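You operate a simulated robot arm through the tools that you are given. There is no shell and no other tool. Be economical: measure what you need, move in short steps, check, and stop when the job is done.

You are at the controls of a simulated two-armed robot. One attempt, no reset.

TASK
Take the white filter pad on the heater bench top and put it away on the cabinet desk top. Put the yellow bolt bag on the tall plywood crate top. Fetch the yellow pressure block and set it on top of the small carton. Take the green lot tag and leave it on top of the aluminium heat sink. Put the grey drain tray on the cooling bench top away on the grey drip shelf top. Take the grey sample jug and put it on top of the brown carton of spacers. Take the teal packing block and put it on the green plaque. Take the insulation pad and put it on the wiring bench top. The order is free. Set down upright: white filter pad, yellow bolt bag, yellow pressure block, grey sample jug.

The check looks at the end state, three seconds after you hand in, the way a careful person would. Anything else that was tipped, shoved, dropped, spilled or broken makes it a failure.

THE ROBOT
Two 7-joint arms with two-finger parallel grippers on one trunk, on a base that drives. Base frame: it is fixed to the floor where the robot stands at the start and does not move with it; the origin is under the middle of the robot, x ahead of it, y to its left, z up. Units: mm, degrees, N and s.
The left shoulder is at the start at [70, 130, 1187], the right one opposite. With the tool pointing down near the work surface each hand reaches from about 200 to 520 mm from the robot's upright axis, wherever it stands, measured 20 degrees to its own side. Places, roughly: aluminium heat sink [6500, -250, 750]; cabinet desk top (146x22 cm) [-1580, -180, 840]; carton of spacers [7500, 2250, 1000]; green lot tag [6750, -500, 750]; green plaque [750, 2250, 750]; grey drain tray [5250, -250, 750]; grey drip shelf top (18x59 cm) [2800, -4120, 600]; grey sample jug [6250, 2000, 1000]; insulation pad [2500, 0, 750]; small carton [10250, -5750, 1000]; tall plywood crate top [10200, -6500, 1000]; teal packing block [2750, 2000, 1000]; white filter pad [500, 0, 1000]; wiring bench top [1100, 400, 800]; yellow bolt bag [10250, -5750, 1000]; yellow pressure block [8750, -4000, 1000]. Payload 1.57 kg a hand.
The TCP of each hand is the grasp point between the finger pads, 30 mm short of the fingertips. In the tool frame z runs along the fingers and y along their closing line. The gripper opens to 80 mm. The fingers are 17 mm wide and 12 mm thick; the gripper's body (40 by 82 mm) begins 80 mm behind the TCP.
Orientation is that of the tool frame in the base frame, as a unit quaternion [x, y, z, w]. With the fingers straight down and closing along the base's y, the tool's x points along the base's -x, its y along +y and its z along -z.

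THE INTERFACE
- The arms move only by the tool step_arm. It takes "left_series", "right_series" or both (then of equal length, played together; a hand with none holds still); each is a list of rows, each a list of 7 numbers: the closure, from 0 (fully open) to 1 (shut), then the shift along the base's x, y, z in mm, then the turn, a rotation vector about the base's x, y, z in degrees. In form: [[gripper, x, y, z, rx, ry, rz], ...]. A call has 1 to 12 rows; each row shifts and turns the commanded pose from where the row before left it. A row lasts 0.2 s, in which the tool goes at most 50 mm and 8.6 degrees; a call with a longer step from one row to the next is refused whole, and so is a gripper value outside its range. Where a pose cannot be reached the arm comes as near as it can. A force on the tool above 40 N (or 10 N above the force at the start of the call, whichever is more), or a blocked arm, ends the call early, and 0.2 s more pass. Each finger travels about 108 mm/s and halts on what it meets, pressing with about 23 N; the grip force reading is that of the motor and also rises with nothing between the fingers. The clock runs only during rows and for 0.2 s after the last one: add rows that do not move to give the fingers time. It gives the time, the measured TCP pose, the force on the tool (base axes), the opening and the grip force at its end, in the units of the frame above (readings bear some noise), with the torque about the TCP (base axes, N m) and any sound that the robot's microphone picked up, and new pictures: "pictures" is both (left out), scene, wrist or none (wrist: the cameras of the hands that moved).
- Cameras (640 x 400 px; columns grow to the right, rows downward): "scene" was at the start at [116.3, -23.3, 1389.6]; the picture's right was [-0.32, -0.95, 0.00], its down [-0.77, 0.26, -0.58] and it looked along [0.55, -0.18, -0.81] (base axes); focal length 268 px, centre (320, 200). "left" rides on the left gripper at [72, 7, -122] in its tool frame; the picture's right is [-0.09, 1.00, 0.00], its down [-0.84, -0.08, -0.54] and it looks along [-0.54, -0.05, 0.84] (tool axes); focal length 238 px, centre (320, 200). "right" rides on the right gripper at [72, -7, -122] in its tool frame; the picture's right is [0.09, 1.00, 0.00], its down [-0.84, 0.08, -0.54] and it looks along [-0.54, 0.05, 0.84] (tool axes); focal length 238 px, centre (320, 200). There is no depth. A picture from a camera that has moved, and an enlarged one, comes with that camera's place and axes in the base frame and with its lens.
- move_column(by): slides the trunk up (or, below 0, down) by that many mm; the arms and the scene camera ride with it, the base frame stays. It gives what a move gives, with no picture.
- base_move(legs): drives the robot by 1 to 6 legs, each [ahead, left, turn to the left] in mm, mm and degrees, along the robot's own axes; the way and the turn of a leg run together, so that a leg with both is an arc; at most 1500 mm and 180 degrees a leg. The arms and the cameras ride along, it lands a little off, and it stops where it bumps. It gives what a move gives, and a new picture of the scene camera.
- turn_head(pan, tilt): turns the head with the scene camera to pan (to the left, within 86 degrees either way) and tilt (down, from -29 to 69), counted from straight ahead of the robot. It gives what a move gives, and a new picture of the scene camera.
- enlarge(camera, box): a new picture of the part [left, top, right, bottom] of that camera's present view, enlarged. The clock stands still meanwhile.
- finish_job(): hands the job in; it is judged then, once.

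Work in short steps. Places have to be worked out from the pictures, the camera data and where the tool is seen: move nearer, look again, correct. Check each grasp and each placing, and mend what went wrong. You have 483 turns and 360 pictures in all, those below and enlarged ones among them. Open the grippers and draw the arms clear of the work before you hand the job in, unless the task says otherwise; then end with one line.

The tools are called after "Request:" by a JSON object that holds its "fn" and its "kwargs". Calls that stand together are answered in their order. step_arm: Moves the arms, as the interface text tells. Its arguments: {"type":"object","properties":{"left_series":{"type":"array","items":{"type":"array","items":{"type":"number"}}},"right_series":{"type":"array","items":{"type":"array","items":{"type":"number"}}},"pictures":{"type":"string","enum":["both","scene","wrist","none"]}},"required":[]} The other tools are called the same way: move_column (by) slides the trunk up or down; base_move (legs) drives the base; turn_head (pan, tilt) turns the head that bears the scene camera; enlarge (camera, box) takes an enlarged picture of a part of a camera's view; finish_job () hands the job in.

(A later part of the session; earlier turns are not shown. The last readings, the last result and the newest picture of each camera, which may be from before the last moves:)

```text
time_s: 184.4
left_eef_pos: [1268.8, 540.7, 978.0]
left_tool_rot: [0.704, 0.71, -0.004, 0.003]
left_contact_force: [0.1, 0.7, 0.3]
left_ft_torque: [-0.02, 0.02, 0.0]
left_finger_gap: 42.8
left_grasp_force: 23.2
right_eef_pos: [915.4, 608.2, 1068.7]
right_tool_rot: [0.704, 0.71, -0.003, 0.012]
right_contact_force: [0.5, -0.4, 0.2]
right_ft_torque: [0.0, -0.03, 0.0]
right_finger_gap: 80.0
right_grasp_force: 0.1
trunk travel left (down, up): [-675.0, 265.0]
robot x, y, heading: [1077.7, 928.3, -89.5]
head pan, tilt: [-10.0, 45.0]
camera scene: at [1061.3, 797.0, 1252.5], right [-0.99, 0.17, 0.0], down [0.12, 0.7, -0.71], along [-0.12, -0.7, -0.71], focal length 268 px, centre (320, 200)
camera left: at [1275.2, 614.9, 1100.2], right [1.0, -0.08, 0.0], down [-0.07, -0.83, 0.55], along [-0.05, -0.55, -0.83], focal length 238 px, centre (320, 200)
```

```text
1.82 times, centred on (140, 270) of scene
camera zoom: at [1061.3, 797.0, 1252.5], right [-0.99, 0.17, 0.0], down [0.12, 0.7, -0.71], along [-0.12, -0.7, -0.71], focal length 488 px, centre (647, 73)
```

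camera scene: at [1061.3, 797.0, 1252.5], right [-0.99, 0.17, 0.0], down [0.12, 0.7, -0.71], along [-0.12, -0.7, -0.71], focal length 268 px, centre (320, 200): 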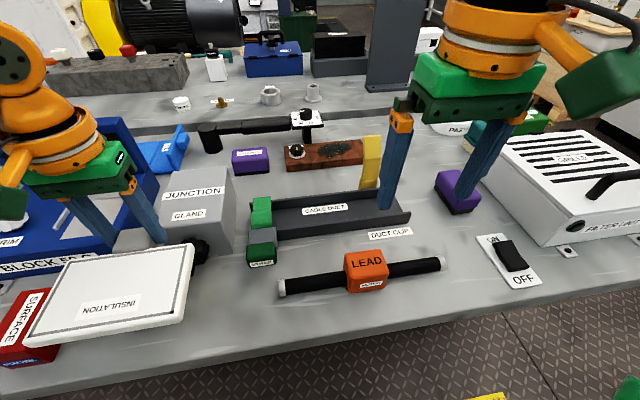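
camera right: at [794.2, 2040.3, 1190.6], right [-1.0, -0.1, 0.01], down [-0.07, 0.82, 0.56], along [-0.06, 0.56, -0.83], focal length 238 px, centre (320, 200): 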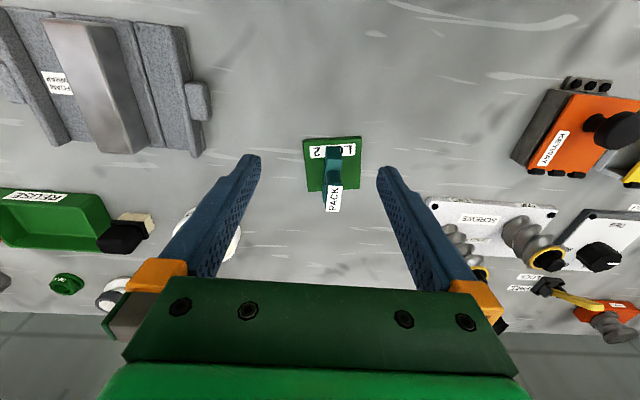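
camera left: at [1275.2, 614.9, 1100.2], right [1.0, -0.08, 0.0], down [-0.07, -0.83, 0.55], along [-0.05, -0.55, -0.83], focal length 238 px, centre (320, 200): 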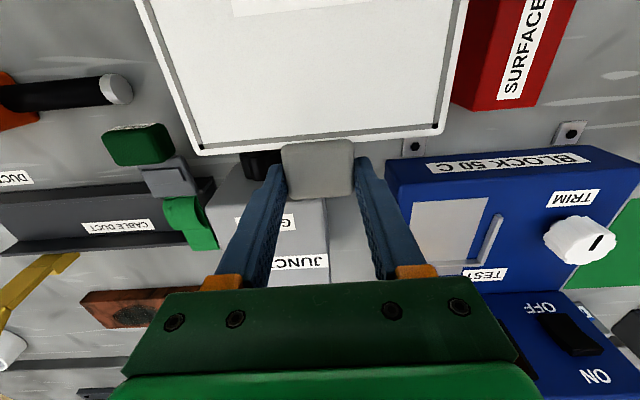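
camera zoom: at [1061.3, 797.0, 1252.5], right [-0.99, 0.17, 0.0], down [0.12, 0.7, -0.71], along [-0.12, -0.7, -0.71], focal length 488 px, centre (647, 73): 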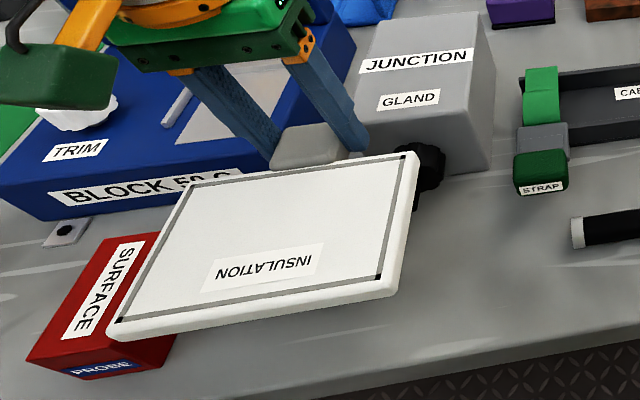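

The gland (x≈1194–1234, out to y≈535) is the only obstacle; the box front is at y≈500. I'll shift to [1277, 534] and descend to just above the bench.

Request:
{"fn": "step_arm", "kwargs": {"left_series": [[1, 9, -7, 0, 0, 0, 0], [1, 0, 0, -30, 0, 0, 0], [1, 0, 0, -30, 0, 0, 0], [1, 0, 0, -20, 0, 0, 0], [1, 0, 0, 0, 0, 0, 0]], "pictures": "both"}}

```text
time_s: 185.6
left_eef_pos: [1279.7, 531.9, 895.3]
left_tool_rot: [0.704, 0.71, -0.004, 0.003]
left_contact_force: [0.1, 1.2, -0.6]
left_ft_torque: [-0.06, 0.07, 0.02]
left_finger_gap: 43.2
left_grasp_force: 23.7
right_eef_pos: [916.9, 607.1, 1067.7]
right_tool_rot: [0.704, 0.71, -0.003, 0.012]
right_contact_force: [0.0, 0.1, -0.8]
right_ft_torque: [0.02, -0.02, -0.01]
right_finger_gap: 79.9
right_grasp_force: 0.1
trunk travel left (down, up): [-675.0, 265.0]
robot x, y, heading: [1075.0, 925.1, -89.5]
head pan, tilt: [-10.0, 45.0]
camera scene: at [1061.3, 796.8, 1252.5], right [-0.99, 0.17, 0.0], down [0.12, 0.7, -0.71], along [-0.12, -0.7, -0.71], focal length 268 px, centre (320, 200)
camera left: at [1286.0, 605.6, 1017.0], right [1.0, -0.08, 0.0], down [-0.07, -0.83, 0.55], along [-0.05, -0.55, -0.83], focal length 238 px, centre (320, 200)
```

scene: 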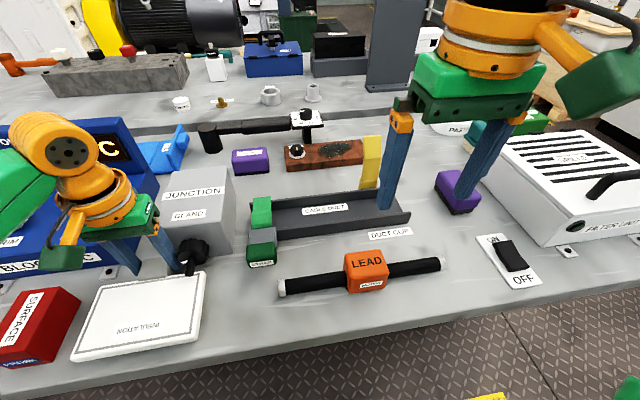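
left: 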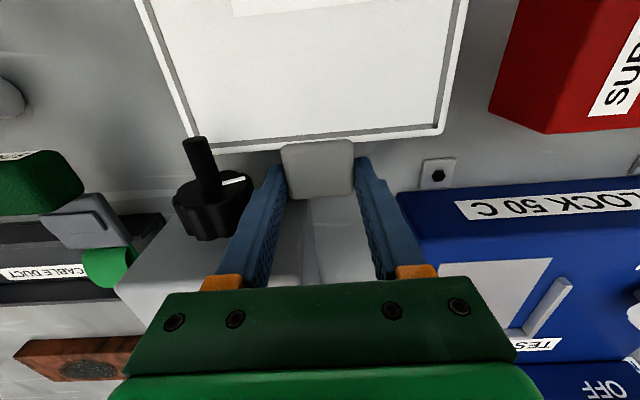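

A cable stub from the gland comes close to the pad's corner. I'll zoom in before lowering further.

Request:
{"fn": "enlarge", "kwargs": {"camera": "left", "box": [140, 100, 300, 220]}}

Request:
{"fn": "enlarge", "kwargs": {"camera": "scene", "box": [60, 210, 240, 370]}}

```text
3.33 times, centred on (220, 160) of left
camera zoom: at [1286.0, 605.6, 1017.0], right [1.0, -0.08, 0.0], down [-0.07, -0.83, 0.55], along [-0.05, -0.55, -0.83], focal length 794 px, centre (653, 333)
```

zoom: 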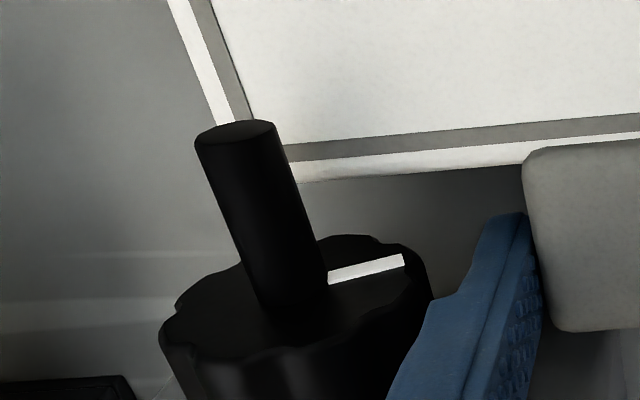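

```text
2.50 times, centred on (150, 290) of scene
camera zoom: at [1061.3, 796.8, 1252.5], right [-0.99, 0.17, 0.0], down [0.12, 0.7, -0.71], along [-0.12, -0.7, -0.71], focal length 670 px, centre (745, -25)
```

zoom: 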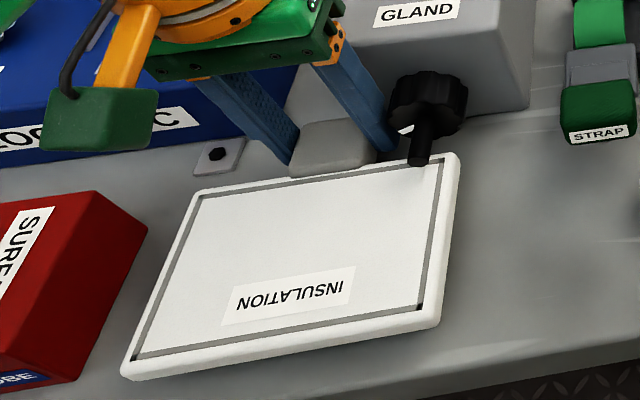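

The stub passes above the pad's corner with clearance once the pad rests on the bench. I'll lower slowly to contact.

Request:
{"fn": "step_arm", "kwargs": {"left_series": [[1, 0, 0, -6, 0, 0, 0], [1, 0, 0, -4, 0, 0, 0], [1, 0, 0, 0, 0, 0, 0]], "pictures": "none"}}

Request:
{"fn": "step_arm", "kwargs": {"left_series": [[1, 0, 0, -2, 0, 0, 0], [1, 0, 0, -2, 0, 0, 0], [1, 0, 0, 0, 0, 0, 0]], "pictures": "none"}}

```text
time_s: 186.4
left_eef_pos: [1280.0, 532.0, 885.7]
left_tool_rot: [0.704, 0.71, -0.005, 0.004]
left_contact_force: [0.3, -0.2, -0.5]
left_ft_torque: [-0.06, 0.0, -0.02]
left_finger_gap: 43.1
left_grasp_force: 22.6
right_eef_pos: [916.7, 609.5, 1068.3]
right_tool_rot: [0.704, 0.71, -0.002, 0.013]
right_contact_force: [-0.6, -0.2, 0.7]
right_ft_torque: [-0.03, 0.02, -0.01]
right_finger_gap: 80.1
right_grasp_force: 0.1
trunk travel left (down, up): [-675.0, 265.0]
robot x, y, heading: [1075.5, 925.1, -89.8]
head pan, tilt: [-10.0, 45.0]
```

```text
time_s: 187.2
left_eef_pos: [1280.4, 533.1, 882.2]
left_tool_rot: [0.704, 0.71, -0.005, 0.004]
left_contact_force: [-0.9, 0.8, -0.6]
left_ft_torque: [-0.05, -0.01, -0.02]
left_finger_gap: 43.3
left_grasp_force: 22.8
right_eef_pos: [917.0, 608.9, 1068.0]
right_tool_rot: [0.704, 0.71, -0.003, 0.012]
right_contact_force: [1.3, -0.2, -0.9]
right_ft_torque: [0.04, -0.01, -0.01]
right_finger_gap: 80.0
right_grasp_force: 0.0
trunk travel left (down, up): [-675.0, 265.0]
robot x, y, heading: [1080.4, 930.0, -89.4]
head pan, tilt: [-10.0, 45.0]
```

Request:
{"fn": "step_arm", "kwargs": {"left_series": [[1, 0, 0, -2, 0, 0, 0], [1, 0, 0, -1, 0, 0, 0], [1, 0, 0, 0, 0, 0, 0]], "pictures": "none"}}

```text
time_s: 188.0
left_eef_pos: [1280.3, 533.8, 880.4]
left_tool_rot: [0.704, 0.71, -0.005, 0.003]
left_contact_force: [1.2, -2.7, 8.7]
left_ft_torque: [0.46, -0.14, -0.09]
left_finger_gap: 42.9
left_grasp_force: 23.0
right_eef_pos: [917.0, 610.2, 1068.1]
right_tool_rot: [0.705, 0.71, -0.002, 0.012]
right_contact_force: [-0.5, -0.2, 0.7]
right_ft_torque: [-0.01, 0.03, 0.0]
right_finger_gap: 80.0
right_grasp_force: 0.1
trunk travel left (down, up): [-675.0, 265.0]
robot x, y, heading: [1080.0, 927.9, -89.6]
head pan, tilt: [-10.0, 45.0]
```

The pad is on the bench (9 N). I'll open just enough and rise straight up.

Request:
{"fn": "step_arm", "kwargs": {"left_series": [[0.42, 0, 0, 0, 0, 0, 0], [0.36, 0, 0, 0, 0, 0, 0], [0.36, 0, 0, 0, 0, 0, 0], [0.36, 0, 0, 20, 0, 0, 0], [0.36, 0, 0, 40, 0, 0, 0], [0.36, 0, 0, 45, 0, 0, 0], [0.36, 0, 0, 45, 0, 0, 0], [0, 0, 30, 20, 0, 0, 0]], "pictures": "both"}}

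```text
time_s: 189.8
left_eef_pos: [1279.0, 563.7, 1052.1]
left_tool_rot: [0.704, 0.71, -0.006, 0.004]
left_contact_force: [-0.2, -0.1, 0.0]
left_ft_torque: [-0.01, -0.01, 0.01]
left_finger_gap: 80.1
left_grasp_force: 0.1
right_eef_pos: [916.7, 611.5, 1067.9]
right_tool_rot: [0.704, 0.71, -0.002, 0.013]
right_contact_force: [0.2, -0.1, 1.6]
right_ft_torque: [-0.03, 0.05, -0.03]
right_finger_gap: 80.1
right_grasp_force: 0.0
trunk travel left (down, up): [-675.0, 265.0]
robot x, y, heading: [1075.7, 928.5, -89.9]
head pan, tilt: [-10.0, 45.0]
camera scene: at [1061.8, 799.0, 1252.7], right [-0.99, 0.17, 0.0], down [0.12, 0.7, -0.71], along [-0.12, -0.7, -0.71], focal length 268 px, centre (320, 200)
camera left: at [1284.9, 637.8, 1175.0], right [1.0, -0.08, 0.0], down [-0.07, -0.83, 0.55], along [-0.05, -0.55, -0.83], focal length 238 px, centre (320, 200)
```

scene: 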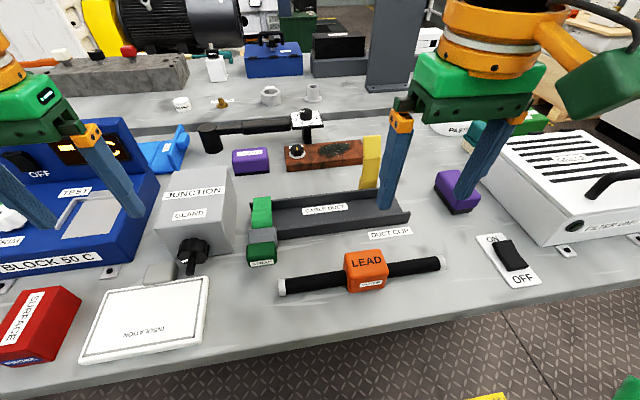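
left: 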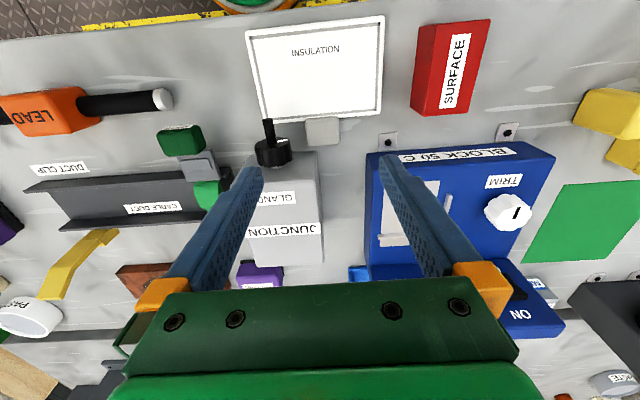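

The insulation pad lies on the wiring bench. Next is the grey sample jug near [6250, 2000]. I'll back into the aisle and drive down it in stages.

Request:
{"fn": "base_move", "kwargs": {"legs": [[-380, 0, 0], [0, 0, 89.8], [1500, 0, 0], [1500, 0, 0]]}}

Request:
{"fn": "turn_head", "kwargs": {"pan": 0, "tilt": 15}}

```text
time_s: 210.1
left_eef_pos: [4441.0, 1556.3, 1051.9]
left_tool_rot: [-0.02, 1.0, -0.001, 0.006]
left_contact_force: [0.8, -0.8, 0.2]
left_ft_torque: [0.01, -0.01, 0.01]
left_finger_gap: 80.0
left_grasp_force: 0.1
right_eef_pos: [4405.7, 1192.1, 1068.1]
right_tool_rot: [-0.019, 1.0, 0.007, 0.01]
right_contact_force: [-0.5, -0.2, 0.0]
right_ft_torque: [0.0, 0.02, -0.02]
right_finger_gap: 80.0
right_grasp_force: 0.1
trunk travel left (down, up): [-675.0, 265.0]
robot x, y, heading: [4082.2, 1344.9, 2.4]
head pan, tilt: [-10.0, 45.0]
camera scene: at [4211.0, 1333.6, 1252.5], right [-0.14, -0.99, 0.0], down [-0.7, 0.1, -0.71], along [0.7, -0.1, -0.71], focal length 268 px, centre (320, 200)
```

scene: 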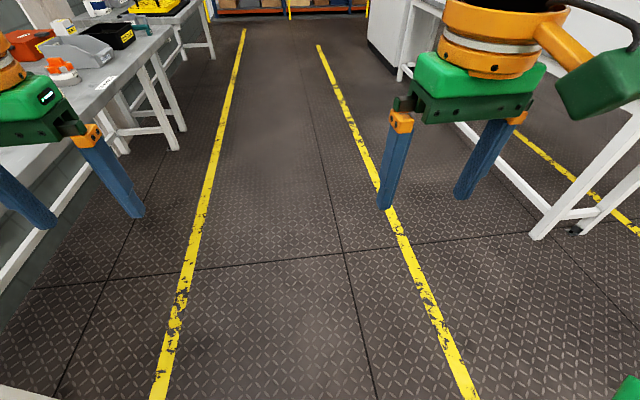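

```text
time_s: 211.1
left_eef_pos: [4442.8, 1555.7, 1052.3]
left_tool_rot: [-0.021, 1.0, 0.0, 0.006]
left_contact_force: [-0.8, 0.2, -0.1]
left_ft_torque: [0.04, -0.01, 0.01]
left_finger_gap: 79.9
left_grasp_force: 0.1
right_eef_pos: [4406.1, 1192.9, 1068.5]
right_tool_rot: [-0.019, 1.0, 0.007, 0.011]
right_contact_force: [-0.1, -0.3, 0.0]
right_ft_torque: [0.02, 0.01, -0.01]
right_finger_gap: 80.0
right_grasp_force: 0.1
trunk travel left (down, up): [-675.0, 265.0]
robot x, y, heading: [4082.6, 1342.7, 1.9]
head pan, tilt: [0.0, 15.0]
camera scene: at [4224.0, 1348.2, 1299.2], right [0.04, -1.0, 0.0], down [-0.26, -0.01, -0.97], along [0.96, 0.04, -0.26], focal length 268 px, centre (320, 200)
```

scene: 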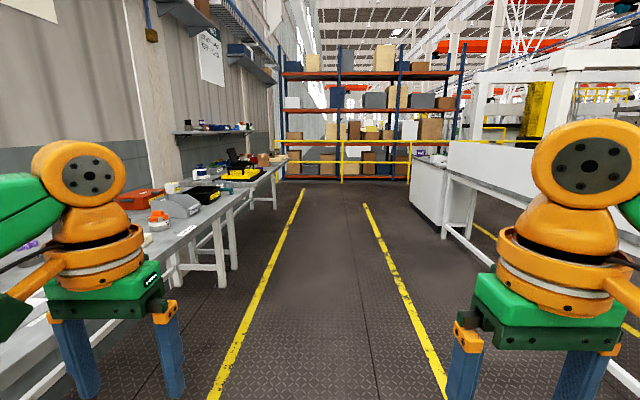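

The aisle is clear. I'll continue to x≈6000 and look left at the bench.

Request:
{"fn": "base_move", "kwargs": {"legs": [[0, 0, -2], [1500, -70, 0], [480, 0, 0], [0, 0, 90]]}}

Request:
{"fn": "turn_head", "kwargs": {"pan": 0, "tilt": 30}}

Request:
{"fn": "turn_head", "kwargs": {"pan": -50, "tilt": 25}}

```text
refused: leg 2 is longer than a leg can be; nothing moved
```

```text
time_s: 211.8
left_eef_pos: [4441.5, 1556.0, 1052.3]
left_tool_rot: [-0.02, 1.0, 0.0, 0.007]
left_contact_force: [0.7, 0.2, 0.0]
left_ft_torque: [-0.01, 0.02, -0.01]
left_finger_gap: 80.0
left_grasp_force: 0.0
right_eef_pos: [4405.9, 1192.1, 1068.0]
right_tool_rot: [-0.019, 1.0, 0.008, 0.01]
right_contact_force: [0.6, 0.3, 0.9]
right_ft_torque: [0.04, -0.02, 0.01]
right_finger_gap: 80.1
right_grasp_force: 0.0
trunk travel left (down, up): [-675.0, 265.0]
robot x, y, heading: [4086.1, 1341.9, 2.1]
head pan, tilt: [0.0, 30.0]
camera scene: at [4221.1, 1348.2, 1275.2], right [0.04, -1.0, 0.0], down [-0.5, -0.02, -0.87], along [0.87, 0.03, -0.5], focal length 268 px, centre (320, 200)
```

scene: 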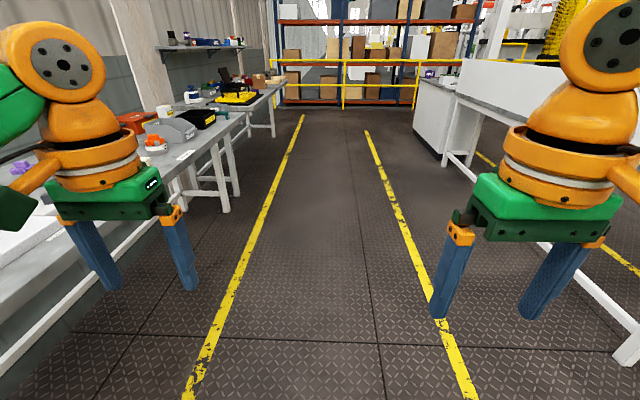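

```text
time_s: 213.0
left_eef_pos: [4441.8, 1555.2, 1053.1]
left_tool_rot: [-0.02, 1.0, -0.001, 0.006]
left_contact_force: [-0.3, -0.4, 0.3]
left_ft_torque: [-0.02, -0.03, -0.01]
left_finger_gap: 79.9
left_grasp_force: 0.0
right_eef_pos: [4406.4, 1192.6, 1067.7]
right_tool_rot: [-0.02, 1.0, 0.007, 0.009]
right_contact_force: [-0.7, -0.6, 0.1]
right_ft_torque: [0.01, -0.02, -0.02]
right_finger_gap: 80.0
right_grasp_force: 0.1
trunk travel left (down, up): [-675.0, 265.0]
robot x, y, heading: [4086.4, 1342.3, 2.3]
head pan, tilt: [-50.0, 25.0]
camera scene: at [4192.7, 1276.5, 1283.1], right [-0.74, -0.67, 0.0], down [-0.28, 0.31, -0.91], along [0.61, -0.67, -0.42], focal length 268 px, centre (320, 200)
```

scene: 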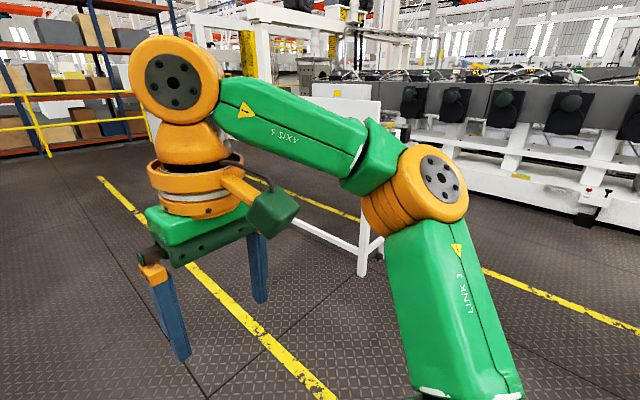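

The leg was a hair too long. I'll retry in shorter legs.

Request:
{"fn": "base_move", "kwargs": {"legs": [[0, 0, -2.2], [1000, -40, 0], [980, 0, 0], [0, 0, 90]]}}

Request:
{"fn": "turn_head", "kwargs": {"pan": 0, "tilt": 28}}

```text
time_s: 227.2
left_eef_pos: [5826.2, 1670.8, 1052.8]
left_tool_rot: [0.731, -0.682, -0.004, -0.005]
left_contact_force: [-0.2, -0.7, 0.7]
left_ft_torque: [0.01, -0.02, -0.01]
left_finger_gap: 80.0
left_grasp_force: 0.0
right_eef_pos: [6189.2, 1644.9, 1068.4]
right_tool_rot: [0.73, -0.683, -0.012, -0.002]
right_contact_force: [-0.4, 0.9, -0.5]
right_ft_torque: [0.01, -0.04, 0.02]
right_finger_gap: 79.9
right_grasp_force: 0.1
trunk travel left (down, up): [-675.0, 265.0]
robot x, y, heading: [6049.6, 1318.4, 93.7]
head pan, tilt: [-50.0, 25.0]
camera scene: at [6109.2, 1430.8, 1283.1], right [0.69, -0.72, 0.0], down [-0.31, -0.29, -0.91], along [0.65, 0.63, -0.42], focal length 268 px, centre (320, 200)
```

scene: 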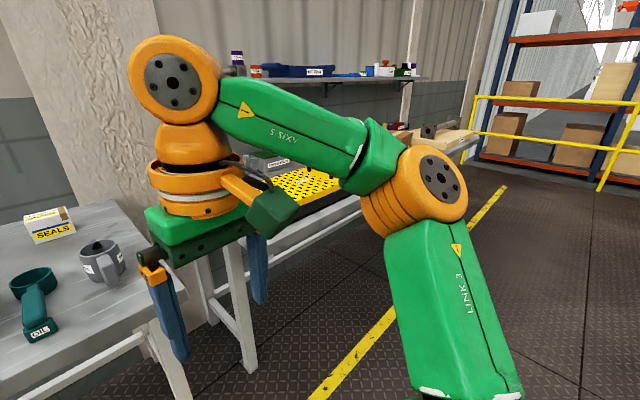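

```text
time_s: 228.3
left_eef_pos: [5826.3, 1671.2, 1052.9]
left_tool_rot: [0.731, -0.683, -0.004, -0.005]
left_contact_force: [-0.8, 0.2, -0.2]
left_ft_torque: [-0.05, -0.01, 0.04]
left_finger_gap: 79.9
left_grasp_force: 0.0
right_eef_pos: [6190.1, 1645.2, 1067.9]
right_tool_rot: [0.73, -0.683, -0.013, -0.002]
right_contact_force: [0.2, -0.1, -1.0]
right_ft_torque: [0.01, -0.02, 0.02]
right_finger_gap: 80.3
right_grasp_force: 0.2
trunk travel left (down, up): [-675.0, 265.0]
robot x, y, heading: [6052.5, 1317.3, 93.9]
head pan, tilt: [0.0, 28.0]
camera scene: at [6036.6, 1458.1, 1278.3], right [1.0, 0.07, 0.0], down [0.03, -0.47, -0.88], along [-0.06, 0.88, -0.47], focal length 268 px, centre (320, 200)
```

scene: 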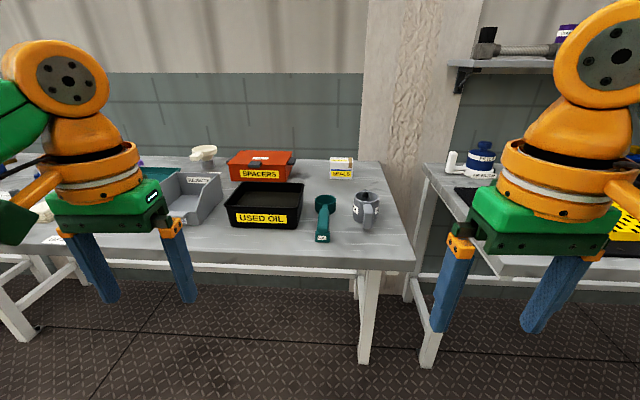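

The jug (grey, with handle and label) is at about [6127, 2163]. I'll approach with the right hand lined up.

Request:
{"fn": "base_move", "kwargs": {"legs": [[0, 75, -3.9], [400, 0, 0]]}}

Request:
{"fn": "turn_head", "kwargs": {"pan": -15, "tilt": 45}}

Request:
{"fn": "step_arm", "kwargs": {"right_series": [[0, 0, 0, 0, 0, 0, 0]], "pictures": "wrist"}}

```text
time_s: 231.4
left_eef_pos: [5773.1, 2071.0, 1052.3]
left_tool_rot: [0.708, -0.706, -0.004, -0.005]
left_contact_force: [-0.8, 0.3, -0.5]
left_ft_torque: [-0.02, 0.01, 0.01]
left_finger_gap: 80.1
left_grasp_force: 0.0
right_eef_pos: [6134.6, 2021.6, 1068.0]
right_tool_rot: [-0.707, 0.707, 0.012, 0.002]
right_contact_force: [-0.2, 0.3, 0.4]
right_ft_torque: [-0.01, 0.0, 0.03]
right_finger_gap: 80.2
right_grasp_force: 0.0
trunk travel left (down, up): [-675.0, 265.0]
robot x, y, heading: [5971.9, 1703.4, 90.1]
head pan, tilt: [0.0, 28.0]
camera scene: at [5968.9, 1845.2, 1278.4], right [1.0, 0.0, 0.0], down [0.0, -0.47, -0.88], along [0.0, 0.88, -0.47], focal length 268 px, centre (320, 200)
```

scene: 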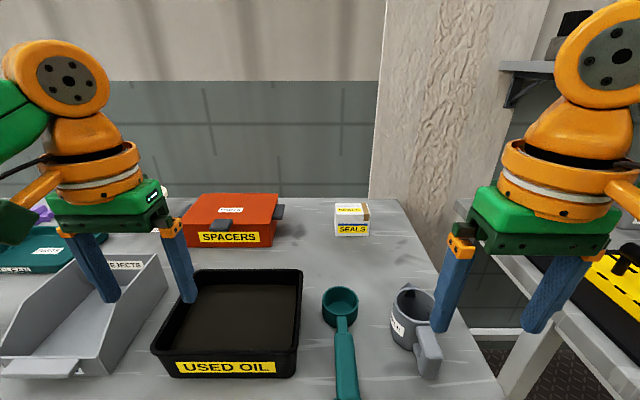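

```text
time_s: 232.2
left_eef_pos: [5773.1, 2072.4, 1052.3]
left_tool_rot: [0.708, -0.706, -0.004, -0.005]
left_contact_force: [1.0, 0.2, 0.2]
left_ft_torque: [-0.01, 0.0, -0.02]
left_finger_gap: 79.9
left_grasp_force: 0.1
right_eef_pos: [6134.8, 2022.8, 1067.6]
right_tool_rot: [0.707, -0.707, -0.012, -0.003]
right_contact_force: [0.2, -1.1, 0.4]
right_ft_torque: [-0.01, -0.01, -0.04]
right_finger_gap: 80.1
right_grasp_force: 0.1
trunk travel left (down, up): [-675.0, 265.0]
robot x, y, heading: [5972.8, 1701.3, 90.0]
head pan, tilt: [-15.0, 45.0]
camera scene: at [5989.8, 1833.8, 1252.5], right [0.97, -0.26, 0.0], down [-0.18, -0.68, -0.71], along [0.18, 0.68, -0.71], focal length 268 px, centre (320, 200)
```

scene: 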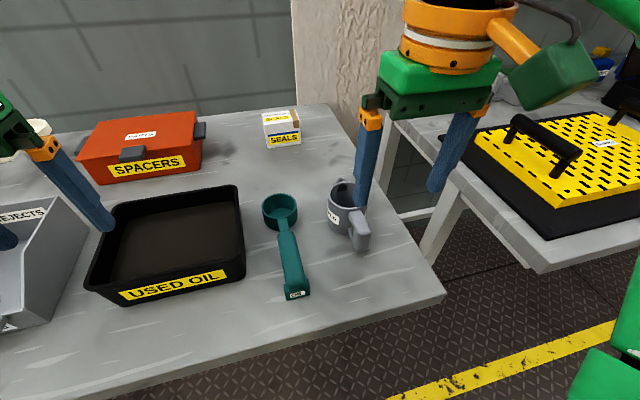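

```text
time_s: 232.6
left_eef_pos: [5772.6, 2072.0, 1053.2]
left_tool_rot: [0.708, -0.707, -0.004, -0.005]
left_contact_force: [0.3, -0.2, 0.9]
left_ft_torque: [-0.01, 0.02, 0.01]
left_finger_gap: 80.0
left_grasp_force: 0.1
right_eef_pos: [6134.6, 2022.0, 1068.0]
right_tool_rot: [0.707, -0.707, -0.012, -0.002]
right_contact_force: [0.2, -0.2, -0.8]
right_ft_torque: [-0.04, 0.0, 0.02]
right_finger_gap: 79.9
right_grasp_force: 0.0
trunk travel left (down, up): [-675.0, 265.0]
robot x, y, heading: [5969.4, 1702.5, 90.3]
head pan, tilt: [-15.0, 45.0]
camera right: at [6144.1, 1947.8, 1189.7], right [-1.0, -0.09, 0.01], down [-0.07, 0.83, 0.56], along [-0.06, 0.56, -0.83], focal length 238 px, centre (320, 200)
```

right: 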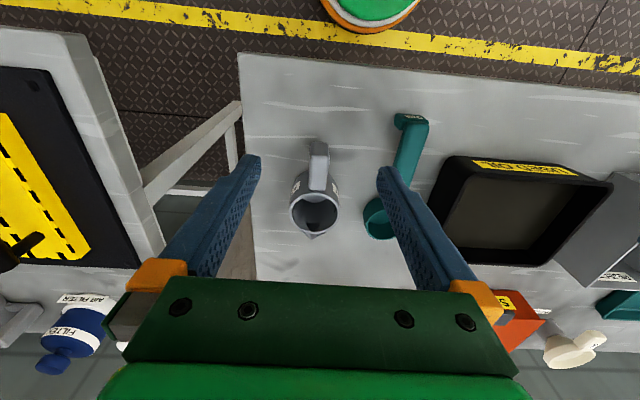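

The jug's handle faces the robot, and the body is about 55 mm wide with the scoop close on its -x side. I'll move the hand over it for a closer view.

Request:
{"fn": "step_arm", "kwargs": {"right_series": [[0.1, 0, 40, -15, 0, 0, 0], [0.1, 0, 40, -15, 0, 0, 0], [0.1, 0, 0, 0, 0, 0, 0]], "pictures": "wrist"}}

Request:
{"fn": "enlarge", "kwargs": {"camera": "right", "box": [220, 60, 420, 240]}}

Request:
{"fn": "enlarge", "kwargs": {"camera": "scene", "box": [240, 140, 420, 310]}}

```text
time_s: 233.4
left_eef_pos: [5772.1, 2071.3, 1052.0]
left_tool_rot: [0.707, -0.707, -0.004, -0.005]
left_contact_force: [-0.5, 0.3, -0.3]
left_ft_torque: [-0.01, -0.01, -0.05]
left_finger_gap: 80.0
left_grasp_force: 0.0
right_eef_pos: [6144.9, 2086.1, 1028.2]
right_tool_rot: [0.707, -0.707, -0.013, -0.004]
right_contact_force: [0.7, -0.6, 0.5]
right_ft_torque: [0.01, -0.03, -0.02]
right_finger_gap: 72.2
right_grasp_force: 0.1
right hand out of reach, approached as far as the arm can: row 2
trunk travel left (down, up): [-675.0, 265.0]
robot x, y, heading: [5970.3, 1710.1, 89.8]
head pan, tilt: [-15.0, 45.0]
camera right: at [6154.7, 2011.6, 1150.3], right [-1.0, -0.09, 0.01], down [-0.07, 0.82, 0.56], along [-0.06, 0.56, -0.83], focal length 238 px, centre (320, 200)
```

right: 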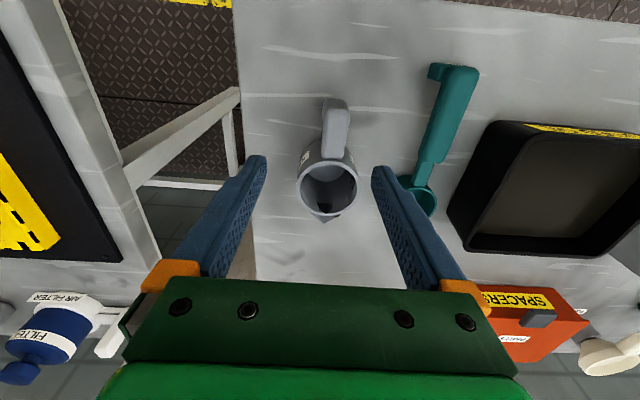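

```text
2.22 times, centred on (320, 150) of right
camera zoom: at [6154.7, 2011.6, 1150.3], right [-1.0, -0.09, 0.01], down [-0.07, 0.82, 0.56], along [-0.06, 0.56, -0.83], focal length 530 px, centre (320, 311)
```

zoom: 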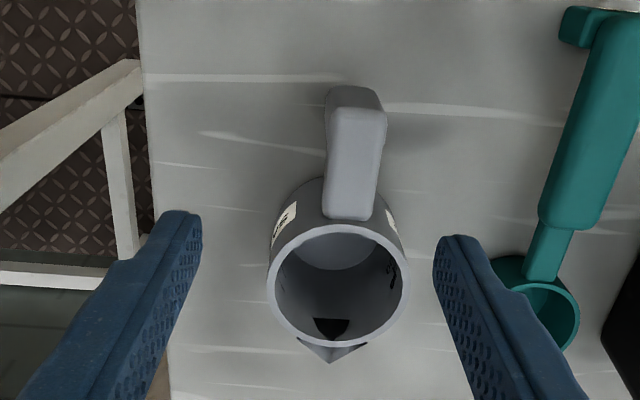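

```text
2.35 times, centred on (330, 225) of scene
camera zoom: at [5989.6, 1832.2, 1252.7], right [0.97, -0.26, 0.0], down [-0.18, -0.68, -0.71], along [0.18, 0.68, -0.71], focal length 631 px, centre (296, 141)
```

zoom: 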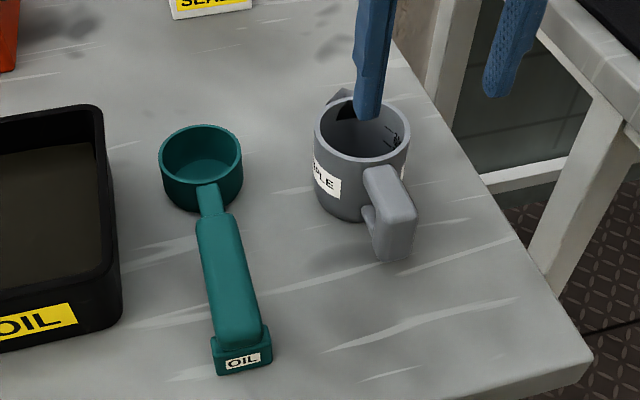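

The jug is empty with a rim about 67 mm across, centred at ≈[6131, 2138]. I'll drive 45 mm closer, centre the open hand over the rim and check before descending.

Request:
{"fn": "base_move", "kwargs": {"legs": [[45, 0, 0]]}}

Request:
{"fn": "step_arm", "kwargs": {"right_series": [[0, -14, 4, -10, 0, 0, 0], [0, 0, 0, -20, 0, 0, 0], [0, 0, 0, 0, 0, 0, 0]], "pictures": "both"}}

```text
time_s: 234.3
left_eef_pos: [5772.8, 2112.9, 1054.2]
left_tool_rot: [0.707, -0.707, -0.006, -0.006]
left_contact_force: [-0.5, -0.8, 0.3]
left_ft_torque: [0.04, -0.03, -0.05]
left_finger_gap: 80.1
left_grasp_force: 0.0
right_eef_pos: [6145.6, 2127.2, 1030.3]
right_tool_rot: [-0.707, 0.708, 0.014, 0.004]
right_contact_force: [0.0, -1.0, -1.1]
right_ft_torque: [0.04, 0.01, 0.01]
right_finger_gap: 72.2
right_grasp_force: 0.1
trunk travel left (down, up): [-675.0, 265.0]
robot x, y, heading: [5972.7, 1750.0, 90.0]
head pan, tilt: [-15.0, 45.0]
camera scene: at [5990.2, 1873.2, 1253.0], right [0.97, -0.26, 0.0], down [-0.18, -0.68, -0.71], along [0.18, 0.69, -0.7], focal length 268 px, centre (320, 200)
```

scene: 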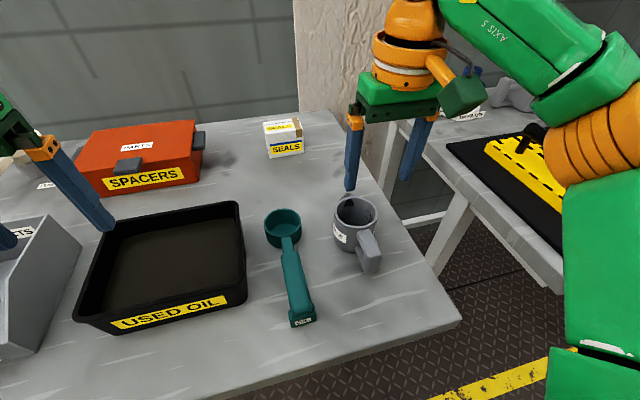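

```text
time_s: 235.1
left_eef_pos: [5773.4, 2117.3, 1053.0]
left_tool_rot: [0.707, -0.707, -0.003, -0.004]
left_contact_force: [-0.5, 0.5, -0.1]
left_ft_torque: [0.0, -0.02, 0.03]
left_finger_gap: 79.8
left_grasp_force: 0.0
right_eef_pos: [6135.0, 2133.2, 993.8]
right_tool_rot: [-0.707, 0.708, 0.013, 0.001]
right_contact_force: [-0.9, 1.0, -1.0]
right_ft_torque: [-0.03, -0.05, -0.01]
right_finger_gap: 79.9
right_grasp_force: 0.0
right hand out of reach, approached as far as the arm can: row 1
trunk travel left (down, up): [-675.0, 265.0]
robot x, y, heading: [5974.6, 1747.1, 89.8]
head pan, tilt: [-15.0, 45.0]
camera scene: at [5990.1, 1878.6, 1252.4], right [0.97, -0.26, 0.0], down [-0.18, -0.68, -0.71], along [0.18, 0.68, -0.71], focal length 268 px, centre (320, 200)
camera right: at [6145.0, 2058.3, 1116.6], right [-1.0, -0.09, 0.01], down [-0.07, 0.82, 0.56], along [-0.06, 0.56, -0.83], focal length 238 px, centre (320, 200)
```

scene: 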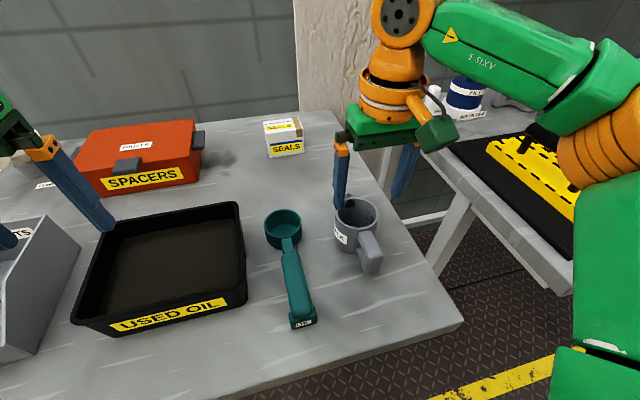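
right: 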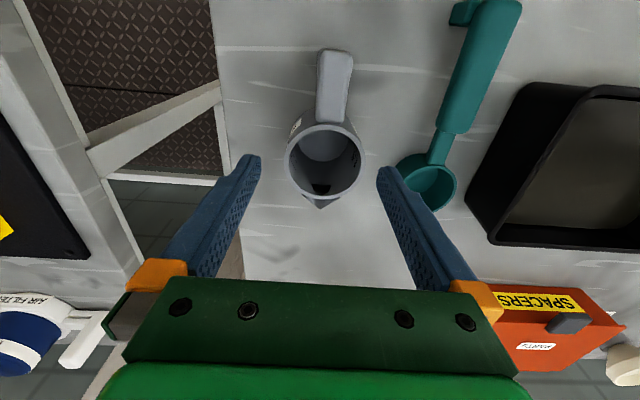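

The rim is centred at ≈[6131, 2148], 69 mm across and z≈920. I'll fine-align to it and drop to just above the rim.

Request:
{"fn": "step_arm", "kwargs": {"right_series": [[0, -4, 13, -20, 0, 0, 0], [0, 0, 0, 0, 0, 0, 0]], "pictures": "wrist"}}

Request:
{"fn": "enlarge", "kwargs": {"camera": "right", "box": [220, 60, 420, 240]}}

```text
time_s: 235.7
left_eef_pos: [5773.0, 2116.7, 1052.2]
left_tool_rot: [-0.706, 0.708, 0.003, 0.005]
left_contact_force: [-0.7, -0.3, 1.1]
left_ft_torque: [-0.02, 0.01, 0.02]
left_finger_gap: 79.8
left_grasp_force: 0.1
right_eef_pos: [6131.2, 2143.4, 975.2]
right_tool_rot: [-0.706, 0.708, 0.013, 0.002]
right_contact_force: [0.0, 0.1, 0.2]
right_ft_torque: [0.03, -0.01, 0.02]
right_finger_gap: 80.0
right_grasp_force: 0.0
trunk travel left (down, up): [-675.0, 265.0]
robot x, y, heading: [5969.5, 1750.8, 89.8]
head pan, tilt: [-15.0, 45.0]
camera right: at [6140.8, 2069.2, 1097.4], right [-1.0, -0.09, 0.01], down [-0.07, 0.82, 0.56], along [-0.06, 0.56, -0.83], focal length 238 px, centre (320, 200)
```

right: 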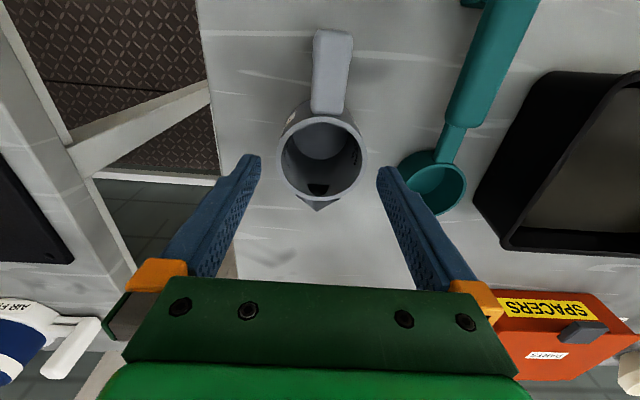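

```text
2.22 times, centred on (320, 150) of right
camera zoom: at [6140.8, 2069.2, 1097.4], right [-1.0, -0.09, 0.01], down [-0.07, 0.82, 0.56], along [-0.06, 0.56, -0.83], focal length 530 px, centre (320, 311)
```

zoom: 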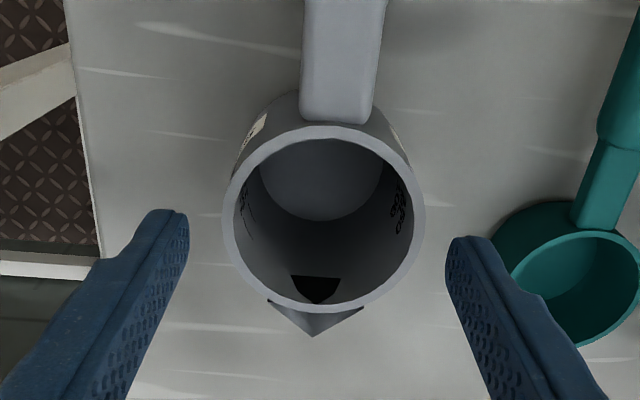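

It's centred within a millimetre. I'll descend slowly to TCP z≈903.

Request:
{"fn": "step_arm", "kwargs": {"right_series": [[0, 0, 0, -15, 0, 0, 0], [0, 0, 0, -15, 0, 0, 0], [0, 0, 0, -15, 0, 0, 0], [0, 0, 0, -15, 0, 0, 0], [0, 0, 0, -12, 0, 0, 0], [0, 0, 0, 0, 0, 0, 0]], "pictures": "both"}}

```text
time_s: 237.1
left_eef_pos: [5773.2, 2116.5, 1052.9]
left_tool_rot: [-0.707, 0.708, 0.004, 0.004]
left_contact_force: [0.3, 0.8, -0.8]
left_ft_torque: [-0.01, 0.02, 0.01]
left_finger_gap: 80.0
left_grasp_force: 0.2
right_eef_pos: [6130.7, 2146.7, 902.0]
right_tool_rot: [-0.706, 0.708, 0.014, 0.002]
right_contact_force: [0.5, 0.2, 0.5]
right_ft_torque: [0.01, -0.01, -0.02]
right_finger_gap: 80.0
right_grasp_force: 0.1
trunk travel left (down, up): [-675.0, 265.0]
robot x, y, heading: [5973.7, 1749.6, 90.0]
head pan, tilt: [-15.0, 45.0]
camera scene: at [5990.0, 1877.7, 1252.5], right [0.97, -0.26, 0.0], down [-0.18, -0.68, -0.71], along [0.18, 0.68, -0.71], focal length 268 px, centre (320, 200)
camera right: at [6139.5, 2072.2, 1025.5], right [-1.0, -0.09, 0.01], down [-0.07, 0.82, 0.56], along [-0.06, 0.56, -0.83], focal length 238 px, centre (320, 200)
```

scene: 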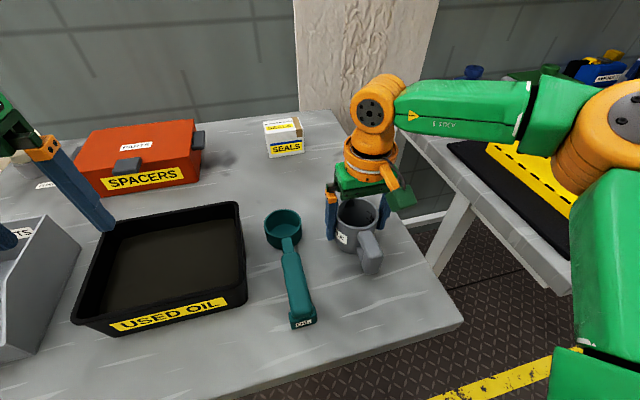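
right: 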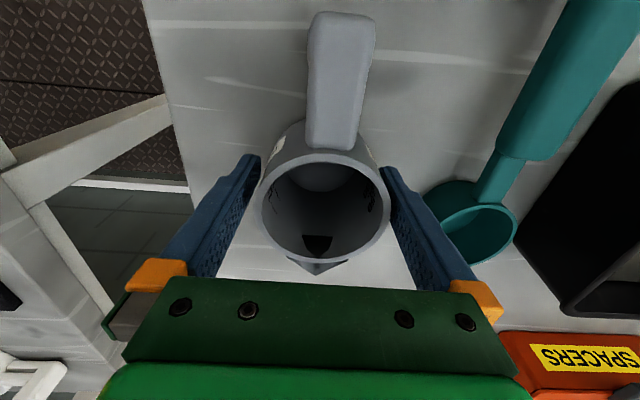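

The jug sits neatly between the fingers. I'll close and lift.

Request:
{"fn": "step_arm", "kwargs": {"right_series": [[0.1, 0, 0, 0, 0, 0, 0], [0.3, 0, 0, 0, 0, 0, 0], [0.6, 0, 0, 0, 0, 0, 0], [1, 0, 0, 0, 0, 0, 0], [1, 0, 0, 0, 0, 0, 0]], "pictures": "none"}}

Request:
{"fn": "step_arm", "kwargs": {"right_series": [[1, 0, 0, 10, 0, 0, 0], [1, 0, 0, 30, 0, 0, 0], [1, 0, -10, 40, 0, 0, 0], [1, 0, -30, 30, 0, 0, 0], [1, 0, -30, 30, 0, 0, 0], [1, 0, 0, 0, 0, 0, 0]], "pictures": "both"}}

```text
time_s: 238.3
left_eef_pos: [5772.9, 2117.5, 1053.3]
left_tool_rot: [0.707, -0.707, -0.003, -0.005]
left_contact_force: [0.3, -0.1, 0.0]
left_ft_torque: [0.01, 0.0, -0.03]
left_finger_gap: 80.0
left_grasp_force: 0.0
right_eef_pos: [6131.0, 2147.7, 902.2]
right_tool_rot: [-0.707, 0.708, 0.013, 0.003]
right_contact_force: [1.0, -0.5, -0.5]
right_ft_torque: [0.0, 0.0, -0.02]
right_finger_gap: 68.1
right_grasp_force: 22.8
trunk travel left (down, up): [-675.0, 265.0]
robot x, y, heading: [5973.7, 1748.4, 89.9]
head pan, tilt: [-15.0, 45.0]
```

```text
time_s: 239.7
left_eef_pos: [5773.2, 2118.1, 1052.3]
left_tool_rot: [0.707, -0.707, -0.003, -0.004]
left_contact_force: [-0.2, 0.0, 0.1]
left_ft_torque: [0.0, 0.02, 0.01]
left_finger_gap: 80.1
left_grasp_force: 0.1
right_eef_pos: [6131.4, 2072.3, 1044.4]
right_tool_rot: [-0.706, 0.708, 0.013, 0.001]
right_contact_force: [-0.2, 0.8, -1.1]
right_ft_torque: [0.02, 0.02, 0.01]
right_finger_gap: 67.9
right_grasp_force: 23.1
trunk travel left (down, up): [-675.0, 265.0]
robot x, y, heading: [5972.0, 1750.6, 89.9]
head pan, tilt: [-15.0, 45.0]
camera scene: at [5990.2, 1878.8, 1252.3], right [0.97, -0.26, 0.0], down [-0.18, -0.68, -0.71], along [0.18, 0.68, -0.71], focal length 268 px, centre (320, 200)
camera right: at [6142.2, 1998.7, 1166.3], right [-1.0, -0.09, 0.01], down [-0.07, 0.83, 0.56], along [-0.06, 0.56, -0.83], focal length 238 px, centre (320, 200)
```

scene: 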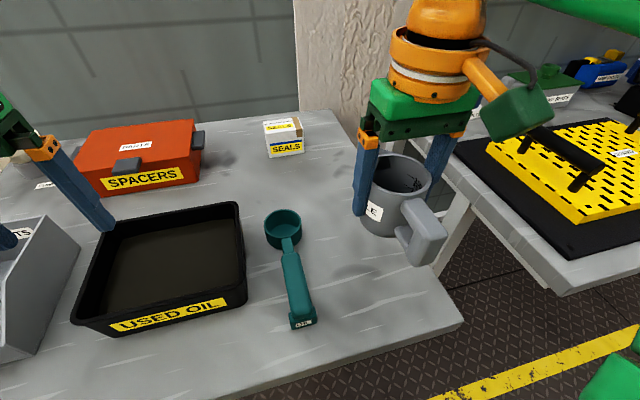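
right: 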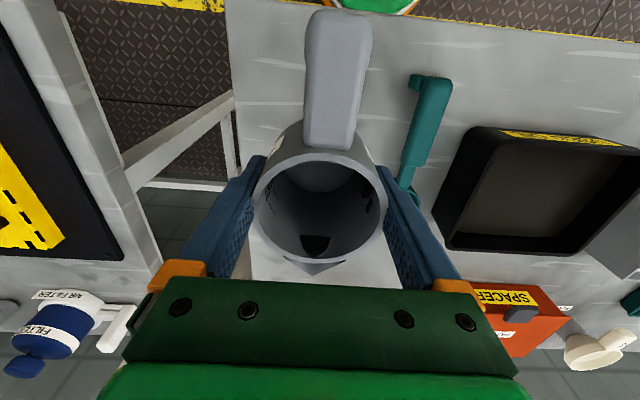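

The jug is held, with its base 52 mm below the TCP. I'll back off and strafe right toward the carton of spacers at [7500, 2250].

Request:
{"fn": "base_move", "kwargs": {"legs": [[-380, 0, 0], [0, -1300, 0]]}}

Request:
{"fn": "turn_head", "kwargs": {"pan": 0, "tilt": 28}}

```text
time_s: 248.3
left_eef_pos: [7078.8, 1734.0, 1053.3]
left_tool_rot: [-0.707, 0.707, 0.003, 0.005]
left_contact_force: [1.2, 1.5, -0.8]
left_ft_torque: [-0.03, -0.05, 0.0]
left_finger_gap: 80.2
left_grasp_force: 0.0
right_eef_pos: [7437.8, 1690.4, 1045.1]
right_tool_rot: [-0.707, 0.707, 0.014, 0.003]
right_contact_force: [-0.2, 0.2, -1.4]
right_ft_torque: [0.03, 0.0, 0.01]
right_finger_gap: 68.1
right_grasp_force: 23.6
trunk travel left (down, up): [-675.0, 265.0]
robot x, y, heading: [7274.2, 1365.8, 89.7]
head pan, tilt: [-15.0, 45.0]
camera scene: at [7295.5, 1495.2, 1252.5], right [0.97, -0.26, 0.0], down [-0.18, -0.68, -0.71], along [0.18, 0.68, -0.71], focal length 268 px, centre (320, 200)
```

scene: 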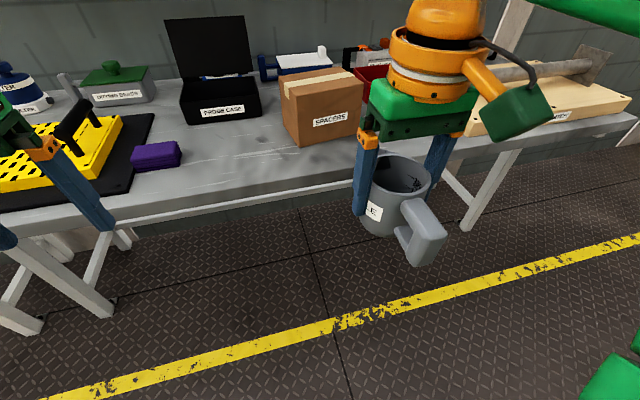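

```text
time_s: 249.1
left_eef_pos: [7079.5, 1734.2, 1052.4]
left_tool_rot: [-0.707, 0.708, 0.004, 0.005]
left_contact_force: [-0.1, -0.1, -1.0]
left_ft_torque: [0.01, 0.01, -0.01]
left_finger_gap: 79.9
left_grasp_force: 0.1
right_eef_pos: [7439.1, 1689.8, 1044.4]
right_tool_rot: [-0.706, 0.708, 0.014, 0.002]
right_contact_force: [0.1, 0.1, -0.6]
right_ft_torque: [0.05, 0.0, 0.03]
right_finger_gap: 68.2
right_grasp_force: 23.0
trunk travel left (down, up): [-675.0, 265.0]
robot x, y, heading: [7280.3, 1368.9, 89.8]
head pan, tilt: [0.0, 28.0]
camera scene: at [7274.9, 1507.8, 1278.2], right [1.0, 0.0, 0.0], down [0.0, -0.47, -0.88], along [0.0, 0.88, -0.47], focal length 268 px, centre (320, 200)
```

scene: 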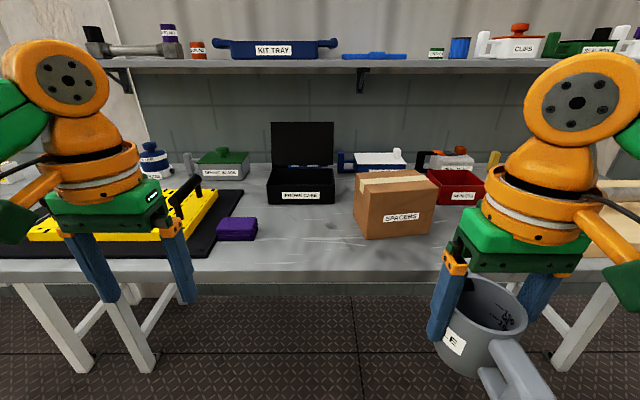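

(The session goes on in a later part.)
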